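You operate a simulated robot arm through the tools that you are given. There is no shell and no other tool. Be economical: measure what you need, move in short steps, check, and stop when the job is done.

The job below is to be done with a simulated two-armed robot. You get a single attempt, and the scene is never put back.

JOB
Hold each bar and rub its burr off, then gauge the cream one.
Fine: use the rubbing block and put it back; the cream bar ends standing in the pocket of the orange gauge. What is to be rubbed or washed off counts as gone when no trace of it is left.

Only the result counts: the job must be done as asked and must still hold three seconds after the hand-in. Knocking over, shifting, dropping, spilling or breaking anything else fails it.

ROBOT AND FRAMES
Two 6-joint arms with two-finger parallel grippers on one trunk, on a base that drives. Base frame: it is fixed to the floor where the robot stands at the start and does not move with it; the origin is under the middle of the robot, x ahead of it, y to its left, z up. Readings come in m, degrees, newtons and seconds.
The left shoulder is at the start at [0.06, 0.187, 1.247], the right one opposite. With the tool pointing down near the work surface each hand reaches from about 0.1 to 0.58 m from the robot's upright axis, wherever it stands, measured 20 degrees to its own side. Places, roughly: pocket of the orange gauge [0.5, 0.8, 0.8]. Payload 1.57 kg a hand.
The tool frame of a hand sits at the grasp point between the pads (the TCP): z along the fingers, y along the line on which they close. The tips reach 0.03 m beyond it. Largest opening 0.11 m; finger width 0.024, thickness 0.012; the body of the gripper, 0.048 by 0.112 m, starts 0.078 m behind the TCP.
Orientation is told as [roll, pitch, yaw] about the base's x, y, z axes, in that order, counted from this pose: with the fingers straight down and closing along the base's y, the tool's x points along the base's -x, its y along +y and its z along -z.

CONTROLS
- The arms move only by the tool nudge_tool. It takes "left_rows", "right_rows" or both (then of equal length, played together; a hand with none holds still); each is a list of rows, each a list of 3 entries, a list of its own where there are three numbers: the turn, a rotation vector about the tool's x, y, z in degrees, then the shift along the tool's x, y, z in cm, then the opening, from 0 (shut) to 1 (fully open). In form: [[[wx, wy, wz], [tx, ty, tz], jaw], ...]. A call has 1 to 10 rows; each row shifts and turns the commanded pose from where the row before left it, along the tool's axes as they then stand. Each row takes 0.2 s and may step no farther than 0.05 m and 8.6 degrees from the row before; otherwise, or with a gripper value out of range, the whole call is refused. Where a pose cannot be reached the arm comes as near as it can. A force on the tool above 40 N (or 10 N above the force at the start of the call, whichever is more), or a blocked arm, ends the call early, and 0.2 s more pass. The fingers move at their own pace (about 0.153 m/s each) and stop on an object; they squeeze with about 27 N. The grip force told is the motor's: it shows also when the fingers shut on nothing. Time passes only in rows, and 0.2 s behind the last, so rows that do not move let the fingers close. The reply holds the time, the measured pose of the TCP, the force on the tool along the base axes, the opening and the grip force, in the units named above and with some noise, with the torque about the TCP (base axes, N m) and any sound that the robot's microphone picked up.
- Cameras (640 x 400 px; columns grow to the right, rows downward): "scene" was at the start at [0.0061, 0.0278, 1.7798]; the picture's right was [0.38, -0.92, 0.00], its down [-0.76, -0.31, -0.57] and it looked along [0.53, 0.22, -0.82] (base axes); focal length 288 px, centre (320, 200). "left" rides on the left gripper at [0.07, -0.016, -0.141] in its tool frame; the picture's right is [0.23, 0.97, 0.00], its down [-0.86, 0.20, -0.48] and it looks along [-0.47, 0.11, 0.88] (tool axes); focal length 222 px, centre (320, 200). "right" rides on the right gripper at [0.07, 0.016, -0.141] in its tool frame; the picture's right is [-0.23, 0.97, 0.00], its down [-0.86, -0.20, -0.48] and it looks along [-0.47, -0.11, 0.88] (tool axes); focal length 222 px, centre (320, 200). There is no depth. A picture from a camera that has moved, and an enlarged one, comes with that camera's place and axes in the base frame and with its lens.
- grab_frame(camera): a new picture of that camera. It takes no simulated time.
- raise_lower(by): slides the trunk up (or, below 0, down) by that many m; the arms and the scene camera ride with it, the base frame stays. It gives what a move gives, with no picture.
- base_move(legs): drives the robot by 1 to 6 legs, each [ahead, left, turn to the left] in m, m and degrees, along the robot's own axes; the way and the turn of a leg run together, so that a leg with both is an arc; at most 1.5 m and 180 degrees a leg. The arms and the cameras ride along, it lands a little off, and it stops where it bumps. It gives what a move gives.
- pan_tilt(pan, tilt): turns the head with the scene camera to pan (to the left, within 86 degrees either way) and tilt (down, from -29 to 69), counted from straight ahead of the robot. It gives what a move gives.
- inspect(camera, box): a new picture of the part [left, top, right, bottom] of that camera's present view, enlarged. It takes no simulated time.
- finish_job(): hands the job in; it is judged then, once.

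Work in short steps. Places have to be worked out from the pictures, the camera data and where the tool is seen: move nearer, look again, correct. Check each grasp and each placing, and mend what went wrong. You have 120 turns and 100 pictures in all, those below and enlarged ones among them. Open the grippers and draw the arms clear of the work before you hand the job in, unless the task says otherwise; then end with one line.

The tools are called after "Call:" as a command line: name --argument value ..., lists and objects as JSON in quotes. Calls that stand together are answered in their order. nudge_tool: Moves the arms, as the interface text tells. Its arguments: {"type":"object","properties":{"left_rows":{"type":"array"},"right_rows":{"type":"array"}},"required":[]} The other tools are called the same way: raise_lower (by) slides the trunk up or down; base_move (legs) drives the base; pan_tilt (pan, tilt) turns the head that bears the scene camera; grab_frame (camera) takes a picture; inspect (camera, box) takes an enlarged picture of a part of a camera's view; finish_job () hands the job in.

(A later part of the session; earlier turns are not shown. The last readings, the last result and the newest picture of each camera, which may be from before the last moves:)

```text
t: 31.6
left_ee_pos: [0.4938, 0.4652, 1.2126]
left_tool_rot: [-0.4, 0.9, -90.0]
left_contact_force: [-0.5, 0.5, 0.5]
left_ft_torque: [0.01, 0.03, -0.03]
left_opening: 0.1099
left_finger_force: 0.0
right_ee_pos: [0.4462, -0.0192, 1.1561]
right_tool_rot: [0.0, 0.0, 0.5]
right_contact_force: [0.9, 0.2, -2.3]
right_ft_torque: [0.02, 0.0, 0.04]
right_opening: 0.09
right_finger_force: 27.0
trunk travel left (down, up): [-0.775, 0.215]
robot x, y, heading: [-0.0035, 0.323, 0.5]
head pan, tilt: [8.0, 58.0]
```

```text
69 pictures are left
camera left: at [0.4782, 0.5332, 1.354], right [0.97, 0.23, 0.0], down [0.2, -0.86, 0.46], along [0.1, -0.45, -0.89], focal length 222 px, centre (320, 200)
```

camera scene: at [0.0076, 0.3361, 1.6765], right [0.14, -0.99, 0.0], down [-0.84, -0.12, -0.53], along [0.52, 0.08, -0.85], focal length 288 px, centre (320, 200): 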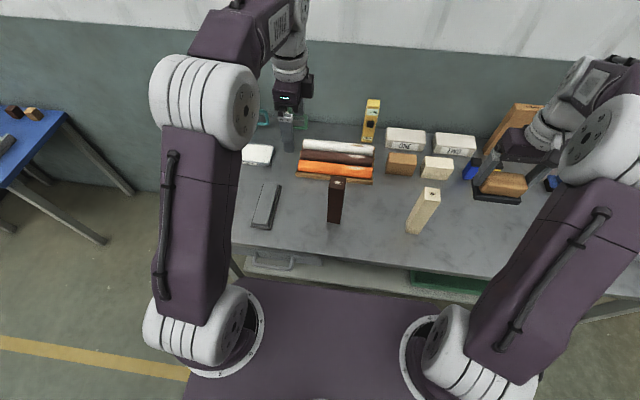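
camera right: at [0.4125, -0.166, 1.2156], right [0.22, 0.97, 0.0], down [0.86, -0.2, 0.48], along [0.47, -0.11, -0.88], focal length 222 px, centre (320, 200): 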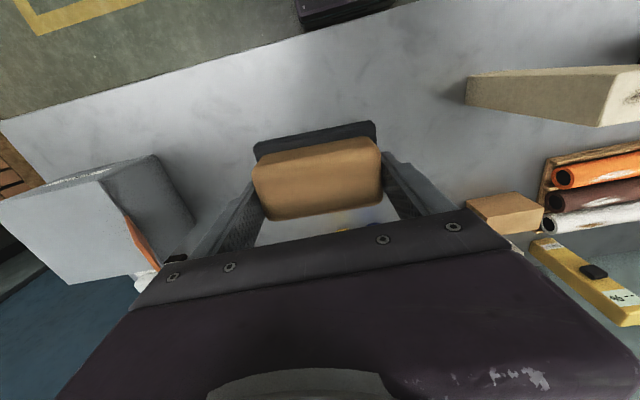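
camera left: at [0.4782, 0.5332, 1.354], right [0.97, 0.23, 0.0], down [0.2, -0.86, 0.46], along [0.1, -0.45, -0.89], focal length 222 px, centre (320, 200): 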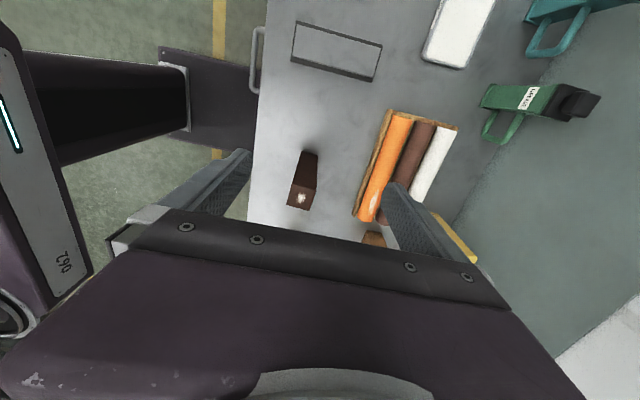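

Now lower the left hand to z≈1.0 and tilt it so the fingers point toward the bar (-y).

Call:
nudge_tool --left_rows '[[[0, 0, 0], [0.3, -0.2, 4], 1], [[0, 0, 0], [0.3, -0.2, 4], 1], [[0, 0, 0], [0.3, -0.2, 4], 1], [[0, 0, 0], [0.3, -0.2, 4], 1], [[0, 0, 0], [0.3, 0, 4], 1]]'

Call:
nudge_tool --left_rows '[[[0, -8.5, 0], [0, 0, 0], 1], [[0, -8.5, 0], [0, 0, 0], 1], [[0, -8.5, 0], [0, 0, 0], 1], [[0, -8.5, 0], [0, 0, 0], 1]]'

```text
t: 32.8
left_ee_pos: [0.4855, 0.4866, 1.0128]
left_tool_rot: [-0.5, 0.9, -90.0]
left_contact_force: [-0.5, 0.3, -1.3]
left_ft_torque: [-0.01, 0.0, -0.01]
left_opening: 0.1101
left_finger_force: 0.1
right_ee_pos: [0.4479, -0.0199, 1.1562]
right_tool_rot: [0.0, 0.2, 0.6]
right_contact_force: [-0.1, 0.5, -1.8]
right_ft_torque: [0.0, 0.0, 0.02]
right_opening: 0.0901
right_finger_force: 27.1
trunk travel left (down, up): [-0.775, 0.215]
robot x, y, heading: [0.0021, 0.3287, 0.0]
head pan, tilt: [8.0, 58.0]
```

```text
t: 33.8
left_ee_pos: [0.485, 0.487, 1.0123]
left_tool_rot: [-0.5, -33.1, -89.7]
left_contact_force: [0.1, -0.5, 0.8]
left_ft_torque: [-0.02, -0.01, 0.04]
left_opening: 0.1101
left_finger_force: 0.2
right_ee_pos: [0.4464, -0.0183, 1.1581]
right_tool_rot: [0.0, 0.1, 0.6]
right_contact_force: [0.0, -0.6, -2.6]
right_ft_torque: [-0.03, -0.06, -0.02]
right_opening: 0.0901
right_finger_force: 27.0
trunk travel left (down, up): [-0.775, 0.215]
robot x, y, heading: [-0.0042, 0.3257, 0.1]
head pan, tilt: [8.0, 58.0]
```

Works without reach trouble; continue the tilt to about -70°.

Call:
nudge_tool --left_rows '[[[0, -8.5, 0], [0, 0, 0], 1], [[0, -8.5, 0], [0, 0, 0], 1], [[0, -8.5, 0], [0, 0, 0], 1], [[0, -8.5, 0], [0, 0, 0], 1]]'

Call:
grab_frame --camera "left"

Call:
grab_frame --camera "scene"

```text
t: 34.8
left_ee_pos: [0.485, 0.4859, 1.0125]
left_tool_rot: [-1.1, -67.2, -89.2]
left_contact_force: [0.2, -0.4, -0.6]
left_ft_torque: [0.0, 0.02, 0.01]
left_opening: 0.11
left_finger_force: 0.1
right_ee_pos: [0.4468, -0.0182, 1.1557]
right_tool_rot: [0.0, 0.0, 0.7]
right_contact_force: [0.9, -1.1, -2.4]
right_ft_torque: [-0.02, -0.02, -0.03]
right_opening: 0.0901
right_finger_force: 26.6
trunk travel left (down, up): [-0.775, 0.215]
robot x, y, heading: [0.0032, 0.3262, 0.5]
head pan, tilt: [8.0, 58.0]
```

```text
68 pictures are left
camera left: at [0.4677, 0.6427, 1.0024], right [0.97, 0.09, -0.22], down [0.21, 0.11, 0.97], along [0.11, -0.99, 0.09], focal length 222 px, centre (320, 200)
```

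left: 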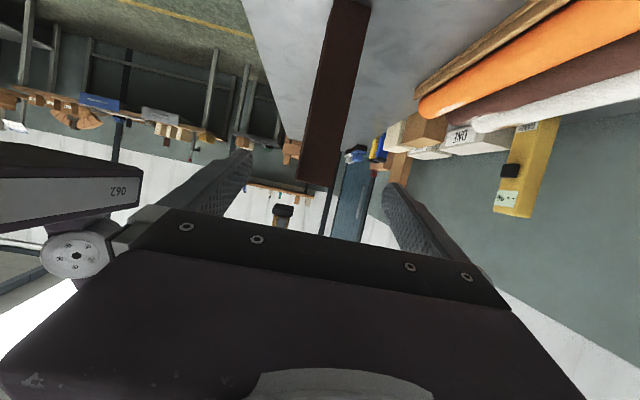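

```text
67 pictures are left
camera scene: at [0.0082, 0.3374, 1.6765], right [0.14, -0.99, 0.0], down [-0.84, -0.12, -0.53], along [0.52, 0.08, -0.85], focal length 288 px, centre (320, 200)
```

scene: 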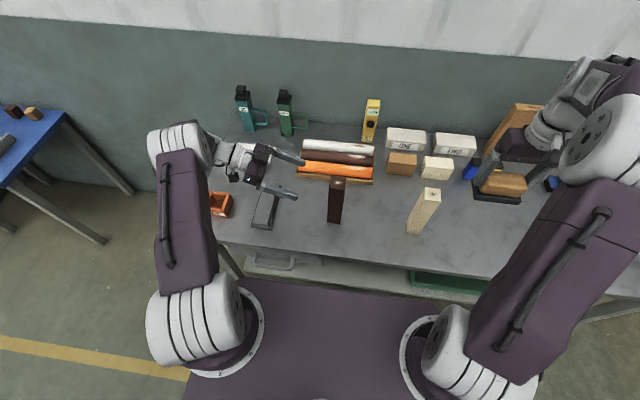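

Fingers now point at the bar. The bar top is at about z 1.01 and x≈0.491. I lower 10 cm and go half way in.

Call:
nudge_tool --left_rows '[[[0, 0, 0], [3.07, 0.15, 1.29], 1], [[0, 0, 0], [3.07, 0.15, 1.29], 1], [[0, 0, 0], [3.07, 0.15, 1.29], 1], [[0, 0, 0], [-1.16, 0, 2.77], 1], [[0, 0, 0], [-1.16, 0, 2.77], 1]]'

Call:
grab_frame --camera "left"

Call:
inspect --camera "scene" --box '[220, 120, 420, 245]'

```text
t: 36.0
left_ee_pos: [0.4867, 0.4232, 0.9102]
left_tool_rot: [-1.2, -66.9, -89.0]
left_contact_force: [0.5, -0.4, -0.8]
left_ft_torque: [-0.02, 0.03, 0.01]
left_opening: 0.1099
left_finger_force: 0.0
right_ee_pos: [0.4463, -0.0198, 1.157]
right_tool_rot: [0.1, -0.1, 0.5]
right_contact_force: [0.6, -0.4, -2.8]
right_ft_torque: [0.04, -0.02, -0.02]
right_opening: 0.0901
right_finger_force: 27.2
trunk travel left (down, up): [-0.775, 0.215]
robot x, y, heading: [0.0025, 0.3241, 0.4]
head pan, tilt: [8.0, 58.0]
```

```text
66 pictures are left
camera left: at [0.4701, 0.5812, 0.902], right [0.97, 0.09, -0.22], down [0.21, 0.11, 0.97], along [0.11, -0.99, 0.08], focal length 222 px, centre (320, 200)
```

left: 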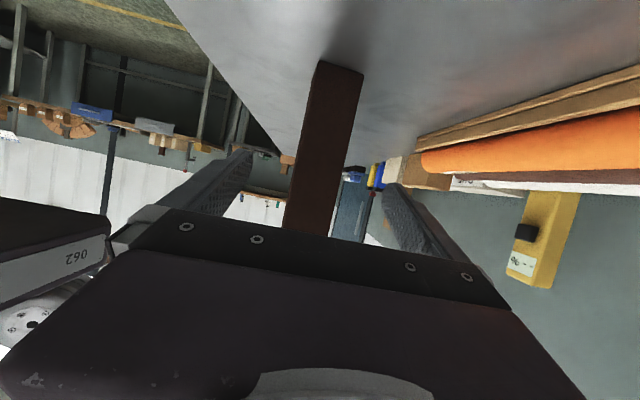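

```text
3.20 times, centred on (320, 182) of scene
camera zoom: at [0.0078, 0.3348, 1.6764], right [0.14, -0.99, 0.0], down [-0.84, -0.12, -0.53], along [0.52, 0.08, -0.85], focal length 922 px, centre (320, 256)
```

zoom: 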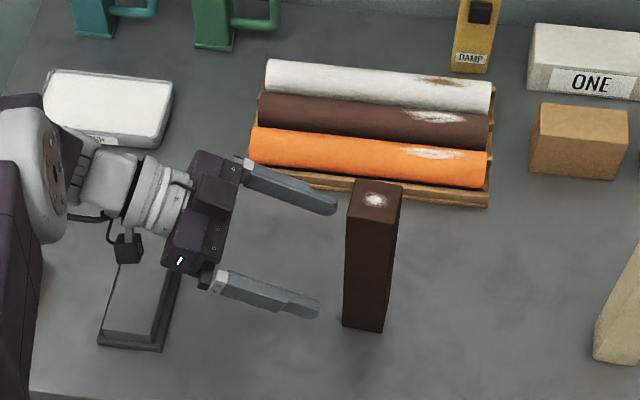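

Aligned. Advance 6 cm and close on the bar.

Call:
nudge_tool --left_rows '[[[0, 0, 0], [-0.78, 0.1, 1.84], 1], [[0, 0, 0], [-0.78, 0.1, 1.84], 1], [[0, 0, 0], [-0.78, 0.1, 1.84], 1], [[0, 0, 0], [0, 0, 0], 0.2], [[0, 0, 0], [0, 0, 0], 0.2], [[0, 0, 0], [0, 0, 0], 0.2]]'

Call:
inspect --camera "scene" --box '[220, 120, 420, 245]'

```text
t: 37.4
left_ee_pos: [0.4902, 0.3639, 0.9116]
left_tool_rot: [-1.0, -67.0, -89.0]
left_contact_force: [-1.0, -1.2, 1.0]
left_ft_torque: [0.0, 0.07, -0.01]
left_opening: 0.0435
left_finger_force: 27.4
right_ee_pos: [0.446, -0.0193, 1.1571]
right_tool_rot: [-0.1, -0.1, 0.6]
right_contact_force: [0.4, -0.5, -3.6]
right_ft_torque: [-0.02, -0.02, -0.01]
right_opening: 0.0901
right_finger_force: 26.8
trunk travel left (down, up): [-0.775, 0.215]
robot x, y, heading: [0.0024, 0.3262, 0.0]
head pan, tilt: [8.0, 58.0]
```

```text
3.20 times, centred on (320, 182) of scene
camera zoom: at [0.0073, 0.3359, 1.6765], right [0.14, -0.99, 0.0], down [-0.84, -0.12, -0.53], along [0.52, 0.08, -0.85], focal length 922 px, centre (320, 256)
```

zoom: 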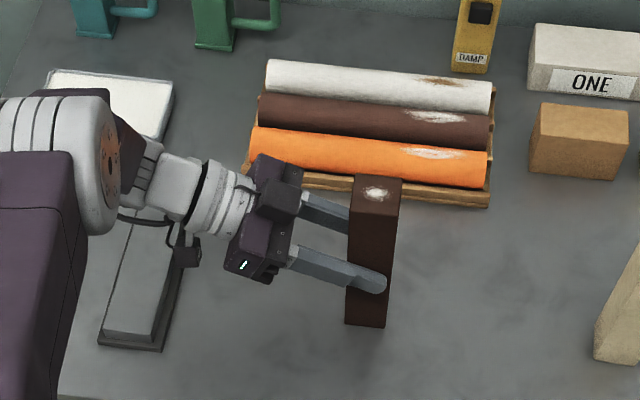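

Dark bar held (0.0435 m). Bring the block above it at z 1.157.

Call:
nudge_tool --right_rows '[[[0, 0, 0], [-0.5, 4.1, 0], 0.5], [[0, 0, 0], [-0.5, 4.1, 0], 0.5], [[0, 0, 0], [-0.5, 4.1, 0], 0.5], [[0, 0, 0], [-0.5, 4.1, 0], 0.5], [[0, 0, 0], [-0.5, 4.1, 0], 0.5], [[0, 0, 0], [-0.5, 4.1, 0], 0.5], [[0, 0, 0], [-0.5, 4.1, 0], 0.5], [[0, 0, 0], [-0.5, 4.1, 0], 0.5], [[0, 0, 0], [-0.5, 4.1, 0], 0.5], [[0, 0, 0], [0, 0, 4], 0.5]]'

Call:
grab_frame --camera "right"

Call:
grab_frame --camera "scene"

```text
t: 39.6
left_ee_pos: [0.4903, 0.3654, 0.911]
left_tool_rot: [-1.1, -67.1, -89.0]
left_contact_force: [1.4, 1.2, 0.3]
left_ft_torque: [0.23, -0.08, 0.03]
left_opening: 0.044
left_finger_force: 27.0
right_ee_pos: [0.4865, 0.35, 1.115]
right_tool_rot: [0.1, 0.0, 0.7]
right_contact_force: [-0.5, -0.2, -2.9]
right_ft_torque: [0.03, -0.03, -0.02]
right_opening: 0.09
right_finger_force: 26.7
trunk travel left (down, up): [-0.775, 0.215]
robot x, y, heading: [-0.0033, 0.3264, 0.0]
head pan, tilt: [8.0, 58.0]
```

```text
63 pictures are left
camera right: at [0.4187, 0.3658, 1.256], right [0.22, 0.98, 0.0], down [0.86, -0.19, 0.48], along [0.47, -0.1, -0.88], focal length 222 px, centre (320, 200)
```

right: 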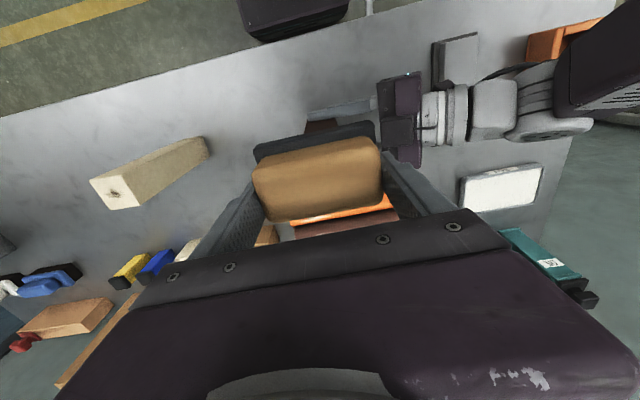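

```text
62 pictures are left
camera scene: at [0.0076, 0.3362, 1.6765], right [0.14, -0.99, 0.0], down [-0.84, -0.12, -0.53], along [0.52, 0.08, -0.85], focal length 288 px, centre (320, 200)
```

scene: 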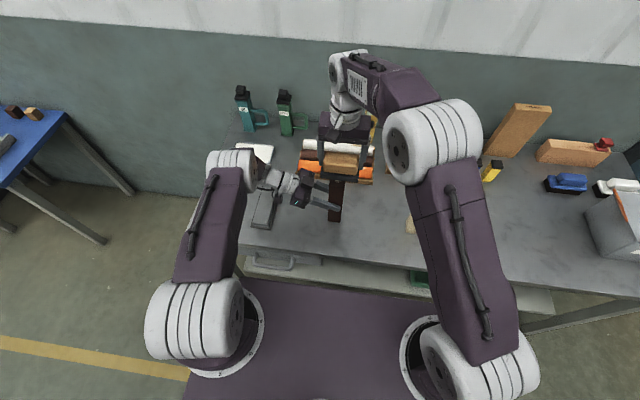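

Block sits over the bar. Descend to just above contact.

Call:
nudge_tool --right_rows '[[[0, 0, 0], [-0.2, 0.5, 2.5], 0.5], [[0, 0, 0], [-0.1, 0.5, 2], 0.5], [[0, 0, 0], [0, 0, 1], 0.5]]'

Call:
nudge_tool --right_rows '[[[0, 0, 0], [0, 0, 0.4], 0.5], [[0, 0, 0], [0, 0, 0.3], 0.5], [[0, 0, 0], [0, 0, 0], 0.5]]'

Call:
inspect --camera "scene" --box '[240, 120, 420, 240]'

```text
t: 40.4
left_ee_pos: [0.4901, 0.3651, 0.9103]
left_tool_rot: [-0.8, -66.8, -89.2]
left_contact_force: [4.0, 0.3, -6.3]
left_ft_torque: [-0.36, -0.32, 0.05]
left_opening: 0.0438
left_finger_force: 26.6
right_ee_pos: [0.4901, 0.3592, 1.0635]
right_tool_rot: [0.2, -0.1, 0.6]
right_contact_force: [-3.3, -2.9, 15.0]
right_ft_torque: [-0.17, 0.52, -0.1]
right_opening: 0.0898
right_finger_force: 26.9
trunk travel left (down, up): [-0.775, 0.215]
robot x, y, heading: [-0.0011, 0.3259, 0.0]
head pan, tilt: [8.0, 58.0]
```

```text
t: 41.2
left_ee_pos: [0.4891, 0.3659, 0.9095]
left_tool_rot: [-1.0, -66.9, -89.0]
left_contact_force: [-0.2, -2.1, 3.4]
left_ft_torque: [0.11, 0.04, 0.05]
left_opening: 0.0437
left_finger_force: 26.8
right_ee_pos: [0.4898, 0.3609, 1.0589]
right_tool_rot: [0.1, -0.5, 0.5]
right_contact_force: [-1.4, -0.5, 5.4]
right_ft_torque: [-0.32, 0.11, -0.05]
right_opening: 0.0899
right_finger_force: 26.7
trunk travel left (down, up): [-0.775, 0.215]
robot x, y, heading: [0.0009, 0.3242, 0.3]
head pan, tilt: [8.0, 58.0]
stopped in row 3 (right hand): the force on the tool passed its limit (the readings are from after the stop); the commanded pose is now the measured one
```

```text
3.33 times, centred on (330, 180) of scene
camera zoom: at [0.0053, 0.3363, 1.6764], right [0.14, -0.99, 0.0], down [-0.84, -0.12, -0.53], along [0.53, 0.08, -0.85], focal length 961 px, centre (287, 267)
```

zoom: 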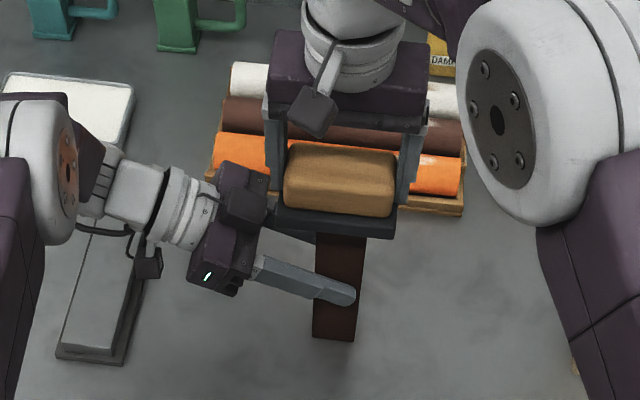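

Contact at TCP z≈1.06 with a modest press. Now rub with short strokes.

Call:
nudge_tool --right_rows '[[[0, 0, 0], [0, 1.2, 0], 0.5], [[0, 0, 0], [0, -1.2, 0], 0.5], [[0, 0, 0], [0, -1.2, 0], 0.5], [[0, 0, 0], [0, 1.2, 0], 0.5], [[0, 0, 0], [0, 1.2, 0], 0.5], [[0, 0, 0], [0, -1.2, 0], 0.5], [[0, 0, 0], [0, -1.2, 0], 0.5], [[0, 0, 0], [0, 1.2, 0], 0.5]]'

```text
t: 43.0
left_ee_pos: [0.49, 0.365, 0.9117]
left_tool_rot: [-0.9, -66.9, -89.0]
left_contact_force: [-0.1, 1.8, 5.7]
left_ft_torque: [-0.31, -0.34, -0.03]
left_opening: 0.0437
left_finger_force: 27.3
right_ee_pos: [0.4887, 0.3625, 1.059]
right_tool_rot: [0.0, -0.4, 0.5]
right_contact_force: [0.7, -4.3, 5.9]
right_ft_torque: [-0.5, -0.1, -0.06]
right_opening: 0.0896
right_finger_force: 27.3
trunk travel left (down, up): [-0.775, 0.215]
robot x, y, heading: [-0.0004, 0.3265, 0.5]
head pan, tilt: [8.0, 58.0]
```

Rub more, in x and y, then lift and look.

Call:
nudge_tool --right_rows '[[[0, 0, 0], [1.0, 0, 0.05], 0.5], [[0, 0, 0], [-1.0, 0, 0], 0.5], [[0, 0, 0], [-1.0, 0, 0], 0.5], [[0, 0, 0], [1.0, 0, 0], 0.5], [[0, 0, 0], [1, 1.2, 0], 0.5], [[0, 0, 0], [-1, -1.2, 0], 0.5], [[0, 0, 0], [-1, -1.2, 0], 0.5], [[0, 0, 0], [1, 1.2, 0], 0.5]]'

Call:
nudge_tool --right_rows '[[[0, 0, 0], [0, 0, -3], 0.5], [[0, 0, 0], [0, -3, -4], 0.5], [[0, 0, 0], [0, -4, -1], 0.5], [[0, 0, 0], [0, -4, 0], 0.5], [[0, 0, 0], [0, -4, 0], 0.5]]'

Call:
inspect --camera "scene" --box '[280, 150, 400, 230]'

```text
t: 44.8
left_ee_pos: [0.489, 0.3657, 0.9113]
left_tool_rot: [-1.0, -66.8, -89.0]
left_contact_force: [-2.6, 8.0, 0.6]
left_ft_torque: [-0.22, -0.56, 0.07]
left_opening: 0.044
left_finger_force: 27.1
right_ee_pos: [0.4898, 0.3596, 1.0582]
right_tool_rot: [0.0, -0.5, 0.6]
right_contact_force: [7.6, -8.2, 28.5]
right_ft_torque: [-1.02, -0.62, 0.03]
right_opening: 0.0899
right_finger_force: 27.0
trunk travel left (down, up): [-0.775, 0.215]
robot x, y, heading: [0.0018, 0.3262, -0.3]
head pan, tilt: [8.0, 58.0]
```

```text
t: 46.0
left_ee_pos: [0.4896, 0.3653, 0.912]
left_tool_rot: [-1.0, -66.8, -89.0]
left_contact_force: [-2.5, -0.5, 10.1]
left_ft_torque: [-0.24, -0.04, 0.02]
left_opening: 0.0437
left_finger_force: 26.6
right_ee_pos: [0.4907, 0.2093, 1.137]
right_tool_rot: [0.2, -0.5, 0.7]
right_contact_force: [-0.1, 0.8, -2.9]
right_ft_torque: [0.01, 0.01, 0.01]
right_opening: 0.0898
right_finger_force: 27.0
trunk travel left (down, up): [-0.775, 0.215]
robot x, y, heading: [0.0018, 0.3238, 0.2]
head pan, tilt: [8.0, 58.0]
```

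```text
5.00 times, centred on (340, 190) of scene
camera zoom: at [0.0051, 0.3353, 1.6765], right [0.14, -0.99, 0.0], down [-0.84, -0.12, -0.53], along [0.53, 0.08, -0.85], focal length 1441 px, centre (220, 250)
```

zoom: 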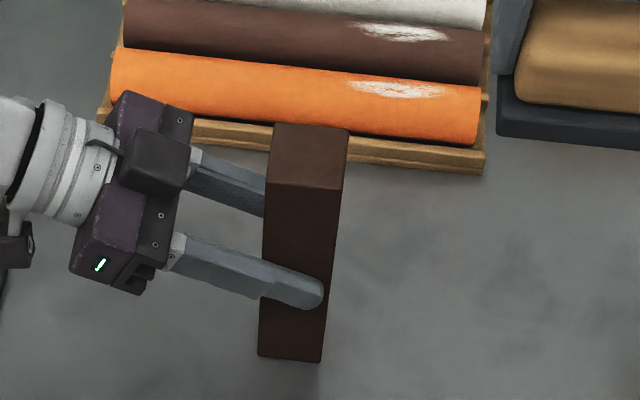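

Call:
inspect --camera "scene" --box '[325, 170, 355, 190]'

```text
16.00 times, centred on (340, 180) of scene
camera zoom: at [0.0051, 0.3353, 1.6765], right [0.14, -0.99, 0.0], down [-0.84, -0.12, -0.53], along [0.53, 0.08, -0.85], focal length 4613 px, centre (0, 520)
```

zoom: 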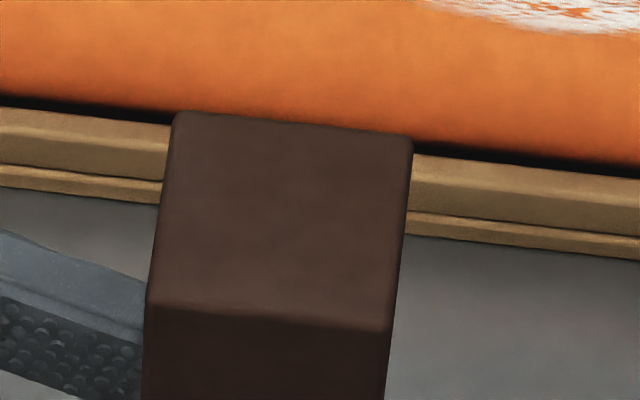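

Burr on the dark bar is gone. Release it, back the left hand off in +y, then raise it.

Call:
nudge_tool --left_rows '[[[0, 0, 0], [0, 0, 0], 1], [[0, 0, 0], [0, 0, 0], 1], [[0, 0, 0], [0.78, 0, -1.84], 1], [[0, 0, 0], [1.55, 0, -3.69], 1], [[0, 0, 0], [1.55, 0, -3.69], 1], [[0, 0, 0], [1.0, 0, -2.4], 1]]'

Call:
nudge_tool --left_rows '[[[0, 0, 0], [-3.69, 0, -1.55], 1], [[0, 0, 0], [-3.69, 0, -1.55], 1], [[0, 0, 0], [-3.69, 0, -1.55], 1], [[0, 0, 0], [-3.69, 0, -1.55], 1], [[0, 0, 0], [-3.69, 0, -1.55], 1]]'

Call:
grab_frame --camera "scene"

```text
t: 47.4
left_ee_pos: [0.4915, 0.4933, 0.9116]
left_tool_rot: [-1.1, -66.9, -89.0]
left_contact_force: [0.4, 0.7, 0.5]
left_ft_torque: [-0.03, 0.03, -0.01]
left_opening: 0.11
left_finger_force: 0.0
right_ee_pos: [0.4919, 0.2114, 1.1356]
right_tool_rot: [0.1, -0.2, 0.5]
right_contact_force: [-0.5, 0.8, -3.3]
right_ft_torque: [-0.04, 0.04, -0.02]
right_opening: 0.09
right_finger_force: 27.2
trunk travel left (down, up): [-0.775, 0.215]
robot x, y, heading: [0.0018, 0.3279, 0.3]
head pan, tilt: [8.0, 58.0]
```

```text
t: 48.6
left_ee_pos: [0.4911, 0.4891, 1.1099]
left_tool_rot: [-1.1, -66.8, -89.0]
left_contact_force: [0.4, -0.4, 0.2]
left_ft_torque: [0.04, -0.02, 0.02]
left_opening: 0.11
left_finger_force: 0.0
right_ee_pos: [0.4914, 0.2103, 1.1375]
right_tool_rot: [0.2, -0.3, 0.6]
right_contact_force: [-0.4, 0.4, -2.1]
right_ft_torque: [0.01, -0.02, -0.02]
right_opening: 0.0896
right_finger_force: 26.9
trunk travel left (down, up): [-0.775, 0.215]
robot x, y, heading: [-0.0011, 0.327, 0.1]
head pan, tilt: [8.0, 58.0]
```

```text
58 pictures are left
camera scene: at [0.0066, 0.3357, 1.6764], right [0.14, -0.99, 0.0], down [-0.84, -0.12, -0.53], along [0.52, 0.08, -0.85], focal length 288 px, centre (320, 200)
```

scene: 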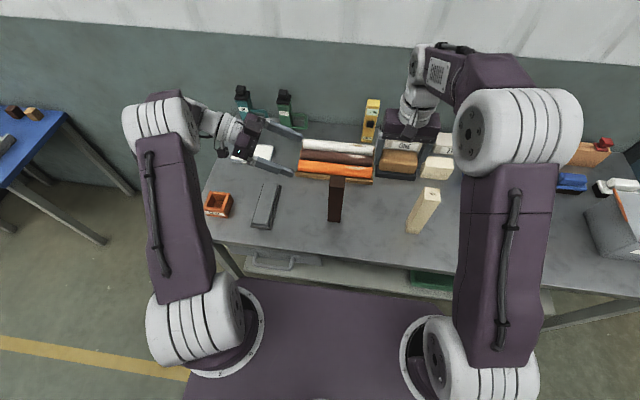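

Now drive 0.27 m right to the cream bar. Because the dark bar stands to its left, I'll use a steeper 45° approach there to pass over it.

Call:
base_move --legs '[[0, -0.27, 0]]'

Call:
nudge_tool --left_rows '[[[0, 7.5, 0], [0, 0, 0], 1], [[0, 7.5, 0], [0, 0, 0], 1], [[0, 7, 0], [0, 0, 0], 1], [[0, 0, 0], [0, 0, 0], 1]]'

Call:
grab_frame --camera "scene"

Call:
grab_frame --camera "left"

```text
t: 50.5
left_ee_pos: [0.4928, 0.223, 1.111]
left_tool_rot: [-1.1, -66.9, -88.9]
left_contact_force: [0.5, 0.1, -0.8]
left_ft_torque: [0.0, 0.0, -0.03]
left_opening: 0.11
left_finger_force: 0.0
right_ee_pos: [0.4925, -0.0559, 1.1365]
right_tool_rot: [0.1, -0.3, 0.6]
right_contact_force: [0.8, 0.5, -3.1]
right_ft_torque: [0.01, -0.01, 0.0]
right_opening: 0.0897
right_finger_force: 27.4
trunk travel left (down, up): [-0.775, 0.215]
robot x, y, heading: [0.0007, 0.0605, 0.3]
head pan, tilt: [8.0, 58.0]
```

```text
t: 51.5
left_ee_pos: [0.4939, 0.2239, 1.1099]
left_tool_rot: [-0.6, -44.8, -89.4]
left_contact_force: [0.5, -0.1, -0.3]
left_ft_torque: [-0.01, 0.01, 0.0]
left_opening: 0.1102
left_finger_force: 0.1
right_ee_pos: [0.4927, -0.0557, 1.1368]
right_tool_rot: [0.1, -0.4, 0.6]
right_contact_force: [0.3, -0.4, -3.0]
right_ft_torque: [0.0, 0.01, -0.02]
right_opening: 0.0898
right_finger_force: 27.1
trunk travel left (down, up): [-0.775, 0.215]
robot x, y, heading: [0.0008, 0.0584, 0.4]
head pan, tilt: [8.0, 58.0]
```

```text
57 pictures are left
camera scene: at [0.0085, 0.0697, 1.6764], right [0.14, -0.99, 0.0], down [-0.84, -0.12, -0.53], along [0.52, 0.07, -0.85], focal length 288 px, centre (320, 200)
```

scene: 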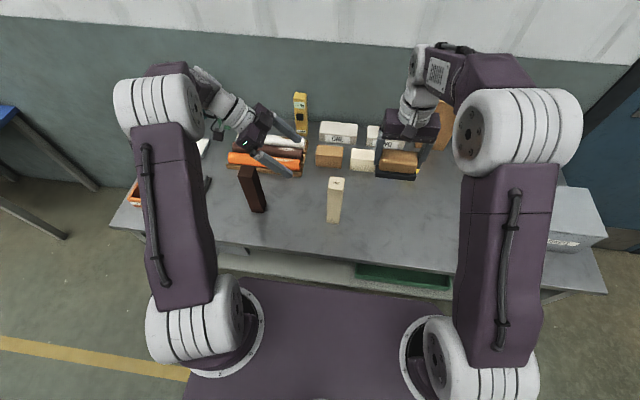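

```text
56 pictures are left
camera left: at [0.4762, 0.3725, 1.1613], right [0.97, 0.16, -0.17], down [0.21, -0.27, 0.94], along [0.11, -0.95, -0.3], focal length 222 px, centre (320, 200)
```

left: 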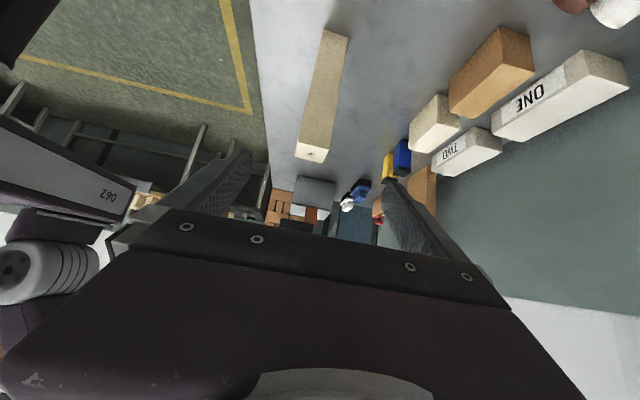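

Cream bar at about (0.487, 0.086). Move over it in -y, then descend partway and check clearance to the dark bar.

Call:
nudge_tool --left_rows '[[[0, 0, 0], [-2.78, -0.23, 2.78], 1], [[0, 0, 0], [-2.78, -0.23, 2.78], 1], [[0, 0, 0], [-2.78, -0.23, 2.78], 1], [[0, 0, 0], [2.83, 0, 2.83], 1], [[0, 0, 0], [2.83, 0, 2.83], 1], [[0, 0, 0], [2.83, 0, 2.83], 1]]'

Call:
inspect --camera "scene" --box '[160, 80, 400, 230]'

Call:
grab_frame --camera "right"

```text
t: 52.9
left_ee_pos: [0.4851, 0.1067, 0.9898]
left_tool_rot: [-0.6, -44.8, -89.7]
left_contact_force: [-0.3, 0.3, -1.6]
left_ft_torque: [-0.04, 0.01, 0.01]
left_opening: 0.1098
left_finger_force: 0.1
right_ee_pos: [0.4927, -0.0568, 1.1357]
right_tool_rot: [0.1, -0.3, 0.6]
right_contact_force: [0.4, -0.3, -1.3]
right_ft_torque: [-0.01, -0.01, 0.03]
right_opening: 0.0899
right_finger_force: 26.7
trunk travel left (down, up): [-0.775, 0.215]
robot x, y, heading: [0.0005, 0.0572, 0.3]
head pan, tilt: [8.0, 58.0]
```

```text
2.67 times, centred on (280, 155) of scene
camera zoom: at [0.0091, 0.0686, 1.6765], right [0.14, -0.99, 0.0], down [-0.84, -0.12, -0.53], along [0.52, 0.08, -0.85], focal length 769 px, centre (427, 320)
```

zoom: 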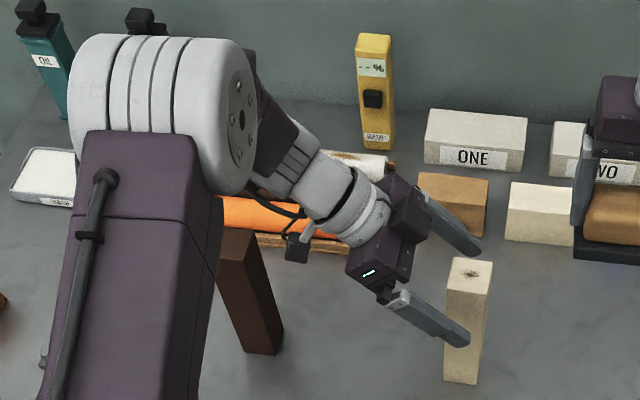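

```text
54 pictures are left
camera right: at [0.424, -0.0415, 1.2774], right [0.22, 0.98, 0.0], down [0.85, -0.19, 0.48], along [0.47, -0.1, -0.88], focal length 222 px, centre (320, 200)
```

right: 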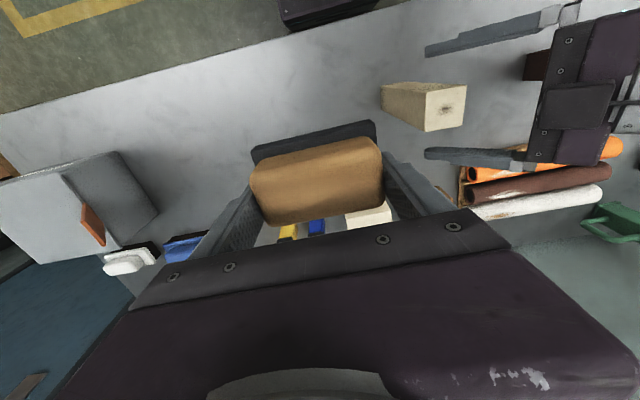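

Clearance looks adequate. Descend to z≈0.87, move in 2 cm, and look before closing.

Call:
nudge_tool --left_rows '[[[0, 0, 0], [2.1, 0, 2.1], 1], [[0, 0, 0], [2.1, 0, 2.1], 1], [[0, 0, 0], [2.1, 0, 2.1], 1], [[0, 0, 0], [2.1, 0, 2.1], 1], [[0, 0, 0], [-1.3, 0.1, 1.3], 1]]'

Call:
grab_frame --camera "scene"

Call:
grab_frame --camera "left"

```text
t: 54.1
left_ee_pos: [0.4854, 0.0836, 0.872]
left_tool_rot: [-0.6, -44.8, -89.6]
left_contact_force: [0.2, 0.2, 1.2]
left_ft_torque: [0.0, 0.03, -0.02]
left_opening: 0.1101
left_finger_force: 0.0
right_ee_pos: [0.4927, -0.0571, 1.1362]
right_tool_rot: [0.1, -0.4, 0.8]
right_contact_force: [-0.5, -0.1, -3.4]
right_ft_torque: [0.0, -0.06, 0.0]
right_opening: 0.09
right_finger_force: 27.0
trunk travel left (down, up): [-0.775, 0.215]
robot x, y, heading: [0.0029, 0.0591, 0.1]
head pan, tilt: [8.0, 58.0]
```

```text
53 pictures are left
camera scene: at [0.0082, 0.0674, 1.6765], right [0.14, -0.99, 0.0], down [-0.84, -0.12, -0.53], along [0.52, 0.08, -0.85], focal length 288 px, centre (320, 200)
```

scene: 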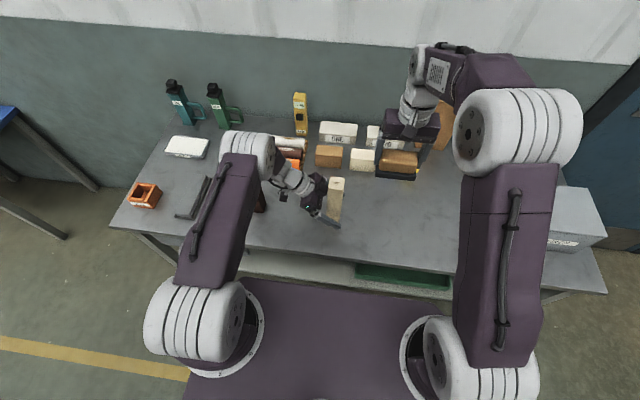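

```text
52 pictures are left
camera left: at [0.4684, 0.2344, 0.9237], right [0.97, 0.16, -0.17], down [0.21, -0.27, 0.94], along [0.11, -0.95, -0.3], focal length 222 px, centre (320, 200)
```

left: 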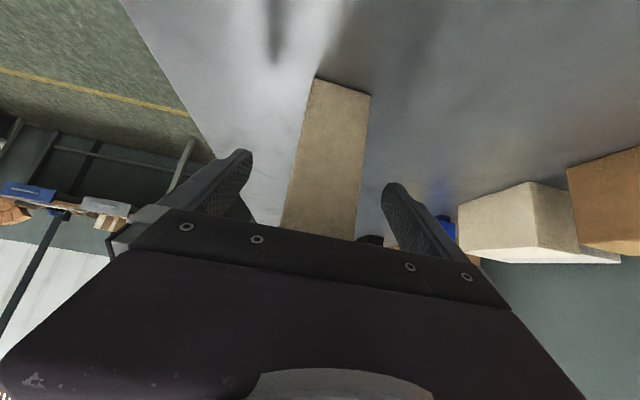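

Bar is between the fingers; close.

Call:
nudge_tool --left_rows '[[[0, 0, 0], [0, 0, 0], 0.2], [[0, 0, 0], [0, 0, 0], 0.2], [[0, 0, 0], [0, 0, 0], 0.2]]'

Call:
inspect --camera "scene" --box '[240, 140, 400, 240]'

```text
t: 54.9
left_ee_pos: [0.4851, 0.085, 0.8724]
left_tool_rot: [-0.5, -44.9, -89.5]
left_contact_force: [-0.6, -0.6, 0.0]
left_ft_torque: [-0.05, -0.02, 0.0]
left_opening: 0.0439
left_finger_force: 26.9
right_ee_pos: [0.4929, -0.0567, 1.1365]
right_tool_rot: [0.1, -0.3, 0.6]
right_contact_force: [-0.8, -0.2, -2.8]
right_ft_torque: [0.01, 0.01, -0.02]
right_opening: 0.0899
right_finger_force: 27.7
trunk travel left (down, up): [-0.775, 0.215]
robot x, y, heading: [-0.0018, 0.0574, 0.4]
head pan, tilt: [8.0, 58.0]
```

```text
4.00 times, centred on (320, 190) of scene
camera zoom: at [0.0085, 0.069, 1.6764], right [0.14, -0.99, 0.0], down [-0.84, -0.12, -0.53], along [0.52, 0.08, -0.85], focal length 1153 px, centre (320, 240)
```

zoom: 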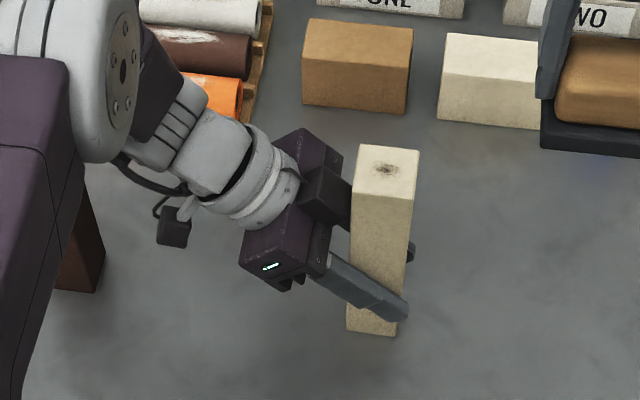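

Cream bar held (0.0439 m). Bring the block over it and down to just above contact.

Call:
nudge_tool --right_rows '[[[0, 0, 0], [0.1, 3.2, 0], 0.5], [[0, 0, 0], [0.1, 3.2, 0], 0.5], [[0, 0, 0], [0.1, 3.2, 0], 0.5], [[0, 0, 0], [0.1, 3.2, 0], 0.5], [[0, 0, 0], [0, 0, 3], 0.5], [[0, 0, 0], [0, 0, 3], 0.5], [[0, 0, 0], [0, 0, 0.7], 0.5]]'

Call:
inspect --camera "scene" --box '[240, 100, 440, 225]'

```text
t: 56.5
left_ee_pos: [0.4855, 0.0866, 0.872]
left_tool_rot: [-0.6, -44.9, -89.5]
left_contact_force: [-0.3, -1.6, -0.7]
left_ft_torque: [-0.09, -0.04, -0.03]
left_opening: 0.044
left_finger_force: 26.9
right_ee_pos: [0.4882, 0.071, 1.0699]
right_tool_rot: [0.0, -0.3, 0.7]
right_contact_force: [0.1, -0.2, -2.1]
right_ft_torque: [0.0, 0.01, 0.01]
right_opening: 0.0897
right_finger_force: 26.6
trunk travel left (down, up): [-0.775, 0.215]
robot x, y, heading: [0.0, 0.0617, 0.5]
head pan, tilt: [8.0, 58.0]
```

```text
3.20 times, centred on (340, 162) of scene
camera zoom: at [0.0086, 0.0688, 1.6765], right [0.14, -0.99, 0.0], down [-0.84, -0.12, -0.53], along [0.52, 0.08, -0.85], focal length 922 px, centre (256, 320)
```

zoom: 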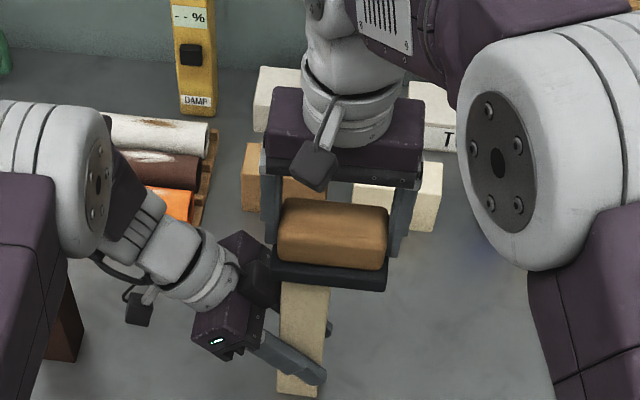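

Block's left end is close to the left gripper; shift it 1 cm to -y, then descend to contact.

Call:
nudge_tool --right_rows '[[[0, 0, 0], [0, -1, 0], 0.5], [[0, 0, 0], [0, 0, 0.5], 0.5], [[0, 0, 0], [0, 0, 0.4], 0.5], [[0, 0, 0], [0, 0, 0.2], 0.5], [[0, 0, 0], [0, 0, 0], 0.5]]'

```text
t: 57.7
left_ee_pos: [0.4845, 0.0856, 0.8721]
left_tool_rot: [-0.6, -44.8, -89.5]
left_contact_force: [0.3, -1.5, -0.4]
left_ft_torque: [-0.11, -0.11, 0.0]
left_opening: 0.0439
left_finger_force: 26.9
right_ee_pos: [0.4881, 0.0622, 1.0581]
right_tool_rot: [0.0, -0.3, 0.7]
right_contact_force: [-0.5, -0.4, -3.0]
right_ft_torque: [0.0, 0.0, 0.01]
right_opening: 0.0896
right_finger_force: 26.6
trunk travel left (down, up): [-0.775, 0.215]
robot x, y, heading: [-0.0035, 0.0565, -0.1]
head pan, tilt: [8.0, 58.0]
```

Not yet in contact; descend in 2 mm rows.

Call:
nudge_tool --right_rows '[[[0, 0, 0], [0, 0, 0.2], 0.5], [[0, 0, 0], [0, 0, 0.2], 0.5], [[0, 0, 0], [0, 0, 0.2], 0.5]]'

```text
t: 58.4
left_ee_pos: [0.4848, 0.087, 0.8752]
left_tool_rot: [-0.4, -44.7, -89.6]
left_contact_force: [0.9, -0.2, 2.3]
left_ft_torque: [-0.17, -0.22, -0.02]
left_opening: 0.0435
left_finger_force: 26.3
right_ee_pos: [0.4878, 0.0623, 1.0588]
right_tool_rot: [0.3, -0.5, 0.6]
right_contact_force: [-3.1, -0.7, 7.8]
right_ft_torque: [-0.02, 0.3, 0.07]
right_opening: 0.0899
right_finger_force: 26.9
trunk travel left (down, up): [-0.775, 0.215]
robot x, y, heading: [0.0004, 0.0548, 0.3]
head pan, tilt: [8.0, 58.0]
stopped in row 3 (right hand): the force on the tool passed its limit (the readings are from after the stop); the commanded pose is now the measured one
```

In contact (~11 N). Rub.

Call:
nudge_tool --right_rows '[[[0, 0, 0], [1, 0, 0], 0.5], [[0, 0, 0], [-1, 0, 0], 0.5], [[0, 0, 0], [-1, 0, 0], 0.5], [[0, 0, 0], [1, 0, 0], 0.5], [[0, 0, 0], [0, 1, 0], 0.5], [[0, 0, 0], [0, -1, 0], 0.5], [[0, 0, 0], [0, -1, 0], 0.5], [[0, 0, 0], [0, 1, 0], 0.5], [[0, 0, 0], [0, 1, 0], 0.5], [[0, 0, 0], [0, -1, 0], 0.5]]'

Call:
nudge_tool --right_rows '[[[0, 0, 0], [1, 0, 0], 0.5], [[0, 0, 0], [-1, 0, 0], 0.5], [[0, 0, 0], [-1, 0, 0], 0.5], [[0, 0, 0], [1, 0, 0], 0.5], [[0, 0, 0], [0.8, 1, 0], 0.5], [[0, 0, 0], [-0.8, -1, 0], 0.5], [[0, 0, 0], [-0.8, -1, 0], 0.5], [[0, 0, 0], [0.8, 1, 0], 0.5]]'

Call:
nudge_tool --right_rows '[[[0, 0, 0], [0, 0, -3], 0.5], [[0, 0, 0], [0, -3, -3], 0.5], [[0, 0, 0], [0, -4, -2], 0.5], [[0, 0, 0], [0, -4, 0], 0.5]]'

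Call:
inspect --camera "scene" --box '[310, 165, 365, 200]'

```text
t: 60.6
left_ee_pos: [0.4846, 0.0868, 0.8736]
left_tool_rot: [-0.3, -44.7, -89.6]
left_contact_force: [7.4, -11.3, -2.0]
left_ft_torque: [0.59, -0.47, 0.1]
left_opening: 0.0439
left_finger_force: 27.5
right_ee_pos: [0.4886, 0.0648, 1.0585]
right_tool_rot: [0.6, -0.9, 0.5]
right_contact_force: [-3.2, 11.8, 28.5]
right_ft_torque: [1.72, 0.6, -0.09]
right_opening: 0.0896
right_finger_force: 27.1
trunk travel left (down, up): [-0.775, 0.215]
robot x, y, heading: [-0.0014, 0.0593, 0.2]
head pan, tilt: [8.0, 58.0]
```

```text
t: 61.2
left_ee_pos: [0.485, 0.0869, 0.8728]
left_tool_rot: [-0.5, -44.8, -89.4]
left_contact_force: [-1.3, 2.6, 7.6]
left_ft_torque: [-0.65, 0.25, 0.0]
left_opening: 0.0439
left_finger_force: 27.2
right_ee_pos: [0.4841, 0.0629, 1.0574]
right_tool_rot: [0.2, -0.3, 0.8]
right_contact_force: [-2.8, -2.0, 9.0]
right_ft_torque: [0.08, 0.16, 0.0]
right_opening: 0.0897
right_finger_force: 27.6
trunk travel left (down, up): [-0.775, 0.215]
robot x, y, heading: [0.0005, 0.0607, -0.2]
head pan, tilt: [8.0, 58.0]
stopped in row 3 (right hand): the force on the tool passed its limit (the readings are from after the stop); the commanded pose is now the measured one
```

```text
t: 62.2
left_ee_pos: [0.4852, 0.0867, 0.8733]
left_tool_rot: [-0.2, -44.4, -89.3]
left_contact_force: [-4.0, 0.4, 15.2]
left_ft_torque: [-0.3, -0.12, -0.06]
left_opening: 0.0439
left_finger_force: 27.1
right_ee_pos: [0.4836, -0.0495, 1.1376]
right_tool_rot: [0.2, -0.3, 0.8]
right_contact_force: [-1.2, -0.1, -2.3]
right_ft_torque: [-0.04, -0.03, 0.02]
right_opening: 0.0899
right_finger_force: 26.9
trunk travel left (down, up): [-0.775, 0.215]
robot x, y, heading: [0.0008, 0.058, 0.3]
head pan, tilt: [8.0, 58.0]
```

```text
11.43 times, centred on (338, 182) of scene
camera zoom: at [0.0043, 0.0675, 1.6765], right [0.14, -0.99, 0.0], down [-0.84, -0.12, -0.53], along [0.53, 0.08, -0.85], focal length 3295 px, centre (120, 400)
```

zoom: 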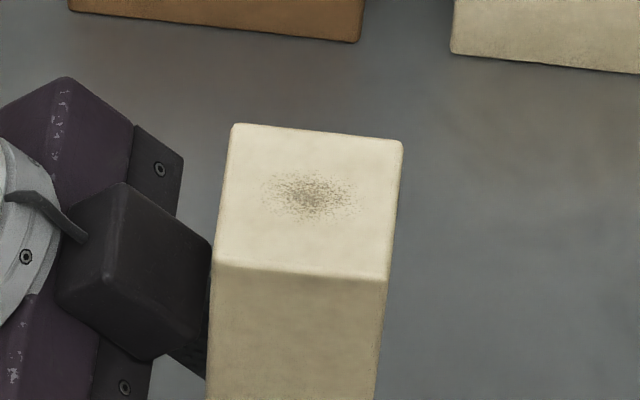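

The cream burr is fainter but still there. Go back and rub more.

Call:
nudge_tool --right_rows '[[[0, 0, 0], [-0.3, 4, 0], 0.5], [[0, 0, 0], [0, 4, 0], 0.5], [[0, 0, 0], [0, 3.5, 3], 0.5], [[0, 0, 0], [0, 0, 3], 0.5], [[0, 0, 0], [0, 0, 1.6], 0.5], [[0, 0, 0], [0, 0, 0.2], 0.5], [[0, 0, 0], [0, 0, 0.2], 0.5], [[0, 0, 0], [0, 0, 0.1], 0.5]]'

Call:
nudge_tool --right_rows '[[[0, 0, 0], [0, 1, 0], 0.5], [[0, 0, 0], [0, -1, 0], 0.5], [[0, 0, 0], [0, -1, 0], 0.5], [[0, 0, 0], [0, 1, 0], 0.5], [[0, 0, 0], [0, 1, 0], 0.5], [[0, 0, 0], [0, -1, 0], 0.5], [[0, 0, 0], [0, -1, 0], 0.5], [[0, 0, 0], [0, 1, 0], 0.5]]'

```text
t: 64.0
left_ee_pos: [0.4852, 0.0874, 0.8733]
left_tool_rot: [-0.3, -44.6, -89.3]
left_contact_force: [0.5, -3.2, 12.3]
left_ft_torque: [-0.48, 0.0, -0.02]
left_opening: 0.0439
left_finger_force: 26.6
right_ee_pos: [0.4879, 0.0682, 1.0581]
right_tool_rot: [0.3, -0.4, 0.7]
right_contact_force: [-2.5, -0.9, 5.4]
right_ft_torque: [0.13, -0.02, 0.03]
right_opening: 0.09
right_finger_force: 26.8
trunk travel left (down, up): [-0.775, 0.215]
robot x, y, heading: [-0.0005, 0.0584, -0.1]
head pan, tilt: [8.0, 58.0]
```

```text
t: 65.2
left_ee_pos: [0.4851, 0.0878, 0.8732]
left_tool_rot: [-0.2, -44.6, -89.4]
left_contact_force: [-0.8, -2.0, 9.2]
left_ft_torque: [0.5, 0.26, 0.01]
left_opening: 0.0437
left_finger_force: 27.4
right_ee_pos: [0.4874, 0.0748, 1.059]
right_tool_rot: [0.1, -0.5, 0.8]
right_contact_force: [-2.4, -1.5, 10.7]
right_ft_torque: [-0.12, 0.17, 0.05]
right_opening: 0.0896
right_finger_force: 27.0
trunk travel left (down, up): [-0.775, 0.215]
robot x, y, heading: [-0.0014, 0.0599, 0.0]
head pan, tilt: [8.0, 58.0]
stopped in row 6 (right hand): the force on the tool passed its limit (the readings are from after the stop); the commanded pose is now the measured one
```

Call:
nudge_tool --right_rows '[[[0, 0, 0], [0, -1, 0], 0.5], [[0, 0, 0], [0, -1, 0], 0.5], [[0, 0, 0], [0, 1, 0], 0.5], [[0, 0, 0], [0, 1, 0], 0.5], [[0, 0, 0], [0, -1, 0], 0.5], [[0, 0, 0], [0, -1, 0], 0.5], [[0, 0, 0], [0, 1, 0], 0.5], [[0, 0, 0], [0, 1, 0], 0.5], [[0, 0, 0], [0, -1, 0], 0.5]]'

Call:
nudge_tool --right_rows '[[[0, 0, 0], [1, 0, 0], 0.5], [[0, 0, 0], [-1, 0, 0], 0.5], [[0, 0, 0], [-1, 0, 0], 0.5], [[0, 0, 0], [1, 0, 0], 0.5], [[0, 0, 0], [1, 0, 0], 0.5], [[0, 0, 0], [-1, 0, 0], 0.5], [[0, 0, 0], [-1, 0, 0], 0.5], [[0, 0, 0], [1, 0, 0], 0.5]]'

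Call:
nudge_tool --right_rows '[[[0, 0, 0], [0, 0, -3], 0.5], [[0, 0, 0], [0, -3, -3], 0.5], [[0, 0, 0], [0, -4, -2], 0.5], [[0, 0, 0], [0, -4, 0], 0.5]]'

Call:
inspect --camera "scene" --box '[310, 165, 365, 200]'

```text
t: 67.2
left_ee_pos: [0.4855, 0.0874, 0.8737]
left_tool_rot: [-0.2, -44.4, -89.4]
left_contact_force: [0.0, -10.1, 7.8]
left_ft_torque: [0.92, -0.24, -0.09]
left_opening: 0.044
left_finger_force: 26.8
right_ee_pos: [0.4868, 0.0656, 1.0575]
right_tool_rot: [0.3, -0.4, 0.8]
right_contact_force: [-0.9, 8.3, 13.2]
right_ft_torque: [0.43, 0.09, -0.03]
right_opening: 0.0899
right_finger_force: 26.9
trunk travel left (down, up): [-0.775, 0.215]
robot x, y, heading: [-0.0011, 0.0587, -0.1]
head pan, tilt: [8.0, 58.0]
```

```text
t: 69.0
left_ee_pos: [0.485, 0.0888, 0.8721]
left_tool_rot: [-0.3, -44.4, -89.5]
left_contact_force: [-5.5, 1.5, 6.8]
left_ft_torque: [0.17, -1.2, -0.12]
left_opening: 0.0441
left_finger_force: 27.1
right_ee_pos: [0.49, 0.0644, 1.0585]
right_tool_rot: [0.1, -0.7, 0.9]
right_contact_force: [9.4, -1.9, 16.2]
right_ft_torque: [0.18, -0.05, -0.08]
right_opening: 0.09
right_finger_force: 26.9
trunk travel left (down, up): [-0.775, 0.215]
robot x, y, heading: [0.0005, 0.0568, 0.0]
head pan, tilt: [8.0, 58.0]
```

```text
t: 70.0
left_ee_pos: [0.4854, 0.0887, 0.8725]
left_tool_rot: [-0.2, -44.2, -89.3]
left_contact_force: [-4.5, 2.1, 10.6]
left_ft_torque: [-0.2, 0.04, -0.05]
left_opening: 0.0442
left_finger_force: 26.7
right_ee_pos: [0.4887, -0.0445, 1.1368]
right_tool_rot: [0.1, -0.4, 0.8]
right_contact_force: [-0.2, -0.1, -3.3]
right_ft_torque: [0.03, 0.01, 0.05]
right_opening: 0.0896
right_finger_force: 26.8
trunk travel left (down, up): [-0.775, 0.215]
robot x, y, heading: [0.0008, 0.0587, 0.1]
head pan, tilt: [8.0, 58.0]
```

```text
11.43 times, centred on (338, 182) of scene
camera zoom: at [0.0053, 0.0674, 1.6765], right [0.14, -0.99, 0.0], down [-0.84, -0.12, -0.53], along [0.53, 0.08, -0.85], focal length 3295 px, centre (120, 400)
```

zoom: 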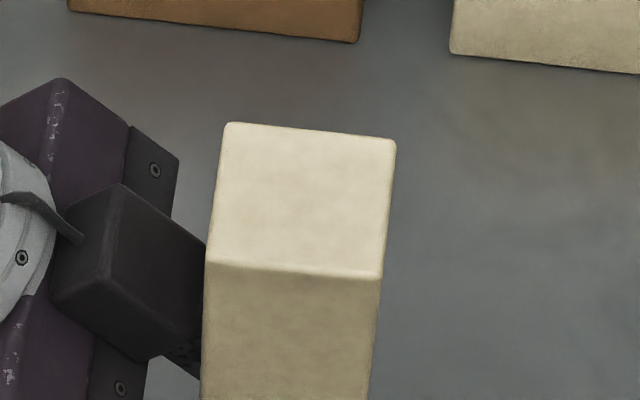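

Cream burr is gone too. Now return the block to its original spot (TCP 0.4835, -0.1816, 0.852).

Call:
nudge_tool --right_rows '[[[0, 0, -0.3], [0.1, -3.4, 0], 0.5], [[0, 0, -0.3], [0.1, -3.4, 0], 0.5], [[0, 0, -0.3], [0.1, -3.4, 0], 0.5], [[0, 0, 0], [0.1, -3.5, 0], 0.5], [[0, 0, 0], [0, 0, 4.5], 0.5], [[0, 0, 0], [0, 0, 4.5], 0.5], [[0, 0, 0], [0, 0, 4.5], 0.5], [[0, 0, 0], [0, 0, 4.5], 0.5], [[0, 0, 0], [0, 0, 4.5], 0.5], [[0, 0, 0], [0, 0, 3.5], 0.5]]'

```text
t: 72.2
left_ee_pos: [0.4858, 0.0876, 0.8722]
left_tool_rot: [-0.3, -44.4, -89.3]
left_contact_force: [-3.0, 0.1, 11.4]
left_ft_torque: [-0.07, -0.08, -0.01]
left_opening: 0.0439
left_finger_force: 26.8
right_ee_pos: [0.4905, -0.1831, 0.8766]
right_tool_rot: [0.0, -0.5, 1.7]
right_contact_force: [-0.3, 0.7, -3.2]
right_ft_torque: [0.0, -0.02, 0.03]
right_opening: 0.0898
right_finger_force: 26.5
trunk travel left (down, up): [-0.775, 0.215]
robot x, y, heading: [0.0046, 0.062, 0.1]
head pan, tilt: [8.0, 58.0]
```

Call:
nudge_tool --right_rows '[[[0, 0, 1.6], [0.5, 0.1, 0.8], 0.5], [[0, 0, 0], [0, 0, 0.8], 0.5], [[0, 0, 0], [0, 0, 0.4], 0.5], [[0, 0, 0], [0, 0, 0.2], 0.5], [[0, 0, 0], [0, 0, 0], 0.5]]'

Call:
grab_frame --camera "right"

```text
t: 73.5
left_ee_pos: [0.4859, 0.0877, 0.8719]
left_tool_rot: [-0.2, -44.4, -89.2]
left_contact_force: [-2.8, 1.3, 12.8]
left_ft_torque: [-0.05, -0.2, -0.05]
left_opening: 0.0439
left_finger_force: 26.9
right_ee_pos: [0.485, -0.1798, 0.8557]
right_tool_rot: [0.1, -0.4, 0.0]
right_contact_force: [-0.6, -0.3, -2.7]
right_ft_torque: [-0.01, -0.01, -0.02]
right_opening: 0.0901
right_finger_force: 26.8
trunk travel left (down, up): [-0.775, 0.215]
robot x, y, heading: [-0.0036, 0.0587, -0.2]
head pan, tilt: [8.0, 58.0]
```

```text
47 pictures are left
camera right: at [0.4153, -0.1646, 0.9957], right [0.23, 0.97, 0.0], down [0.85, -0.2, 0.48], along [0.47, -0.11, -0.88], focal length 222 px, centre (320, 200)
```

right: 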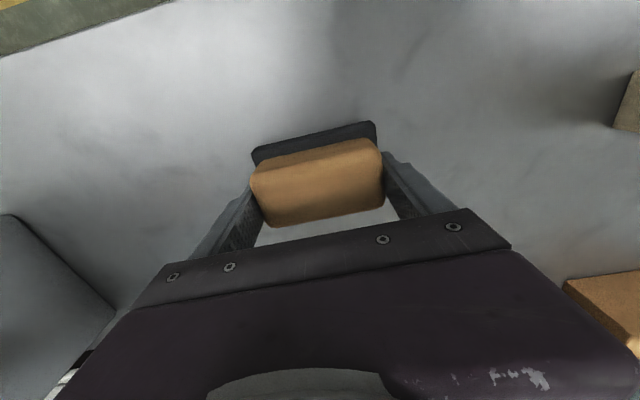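

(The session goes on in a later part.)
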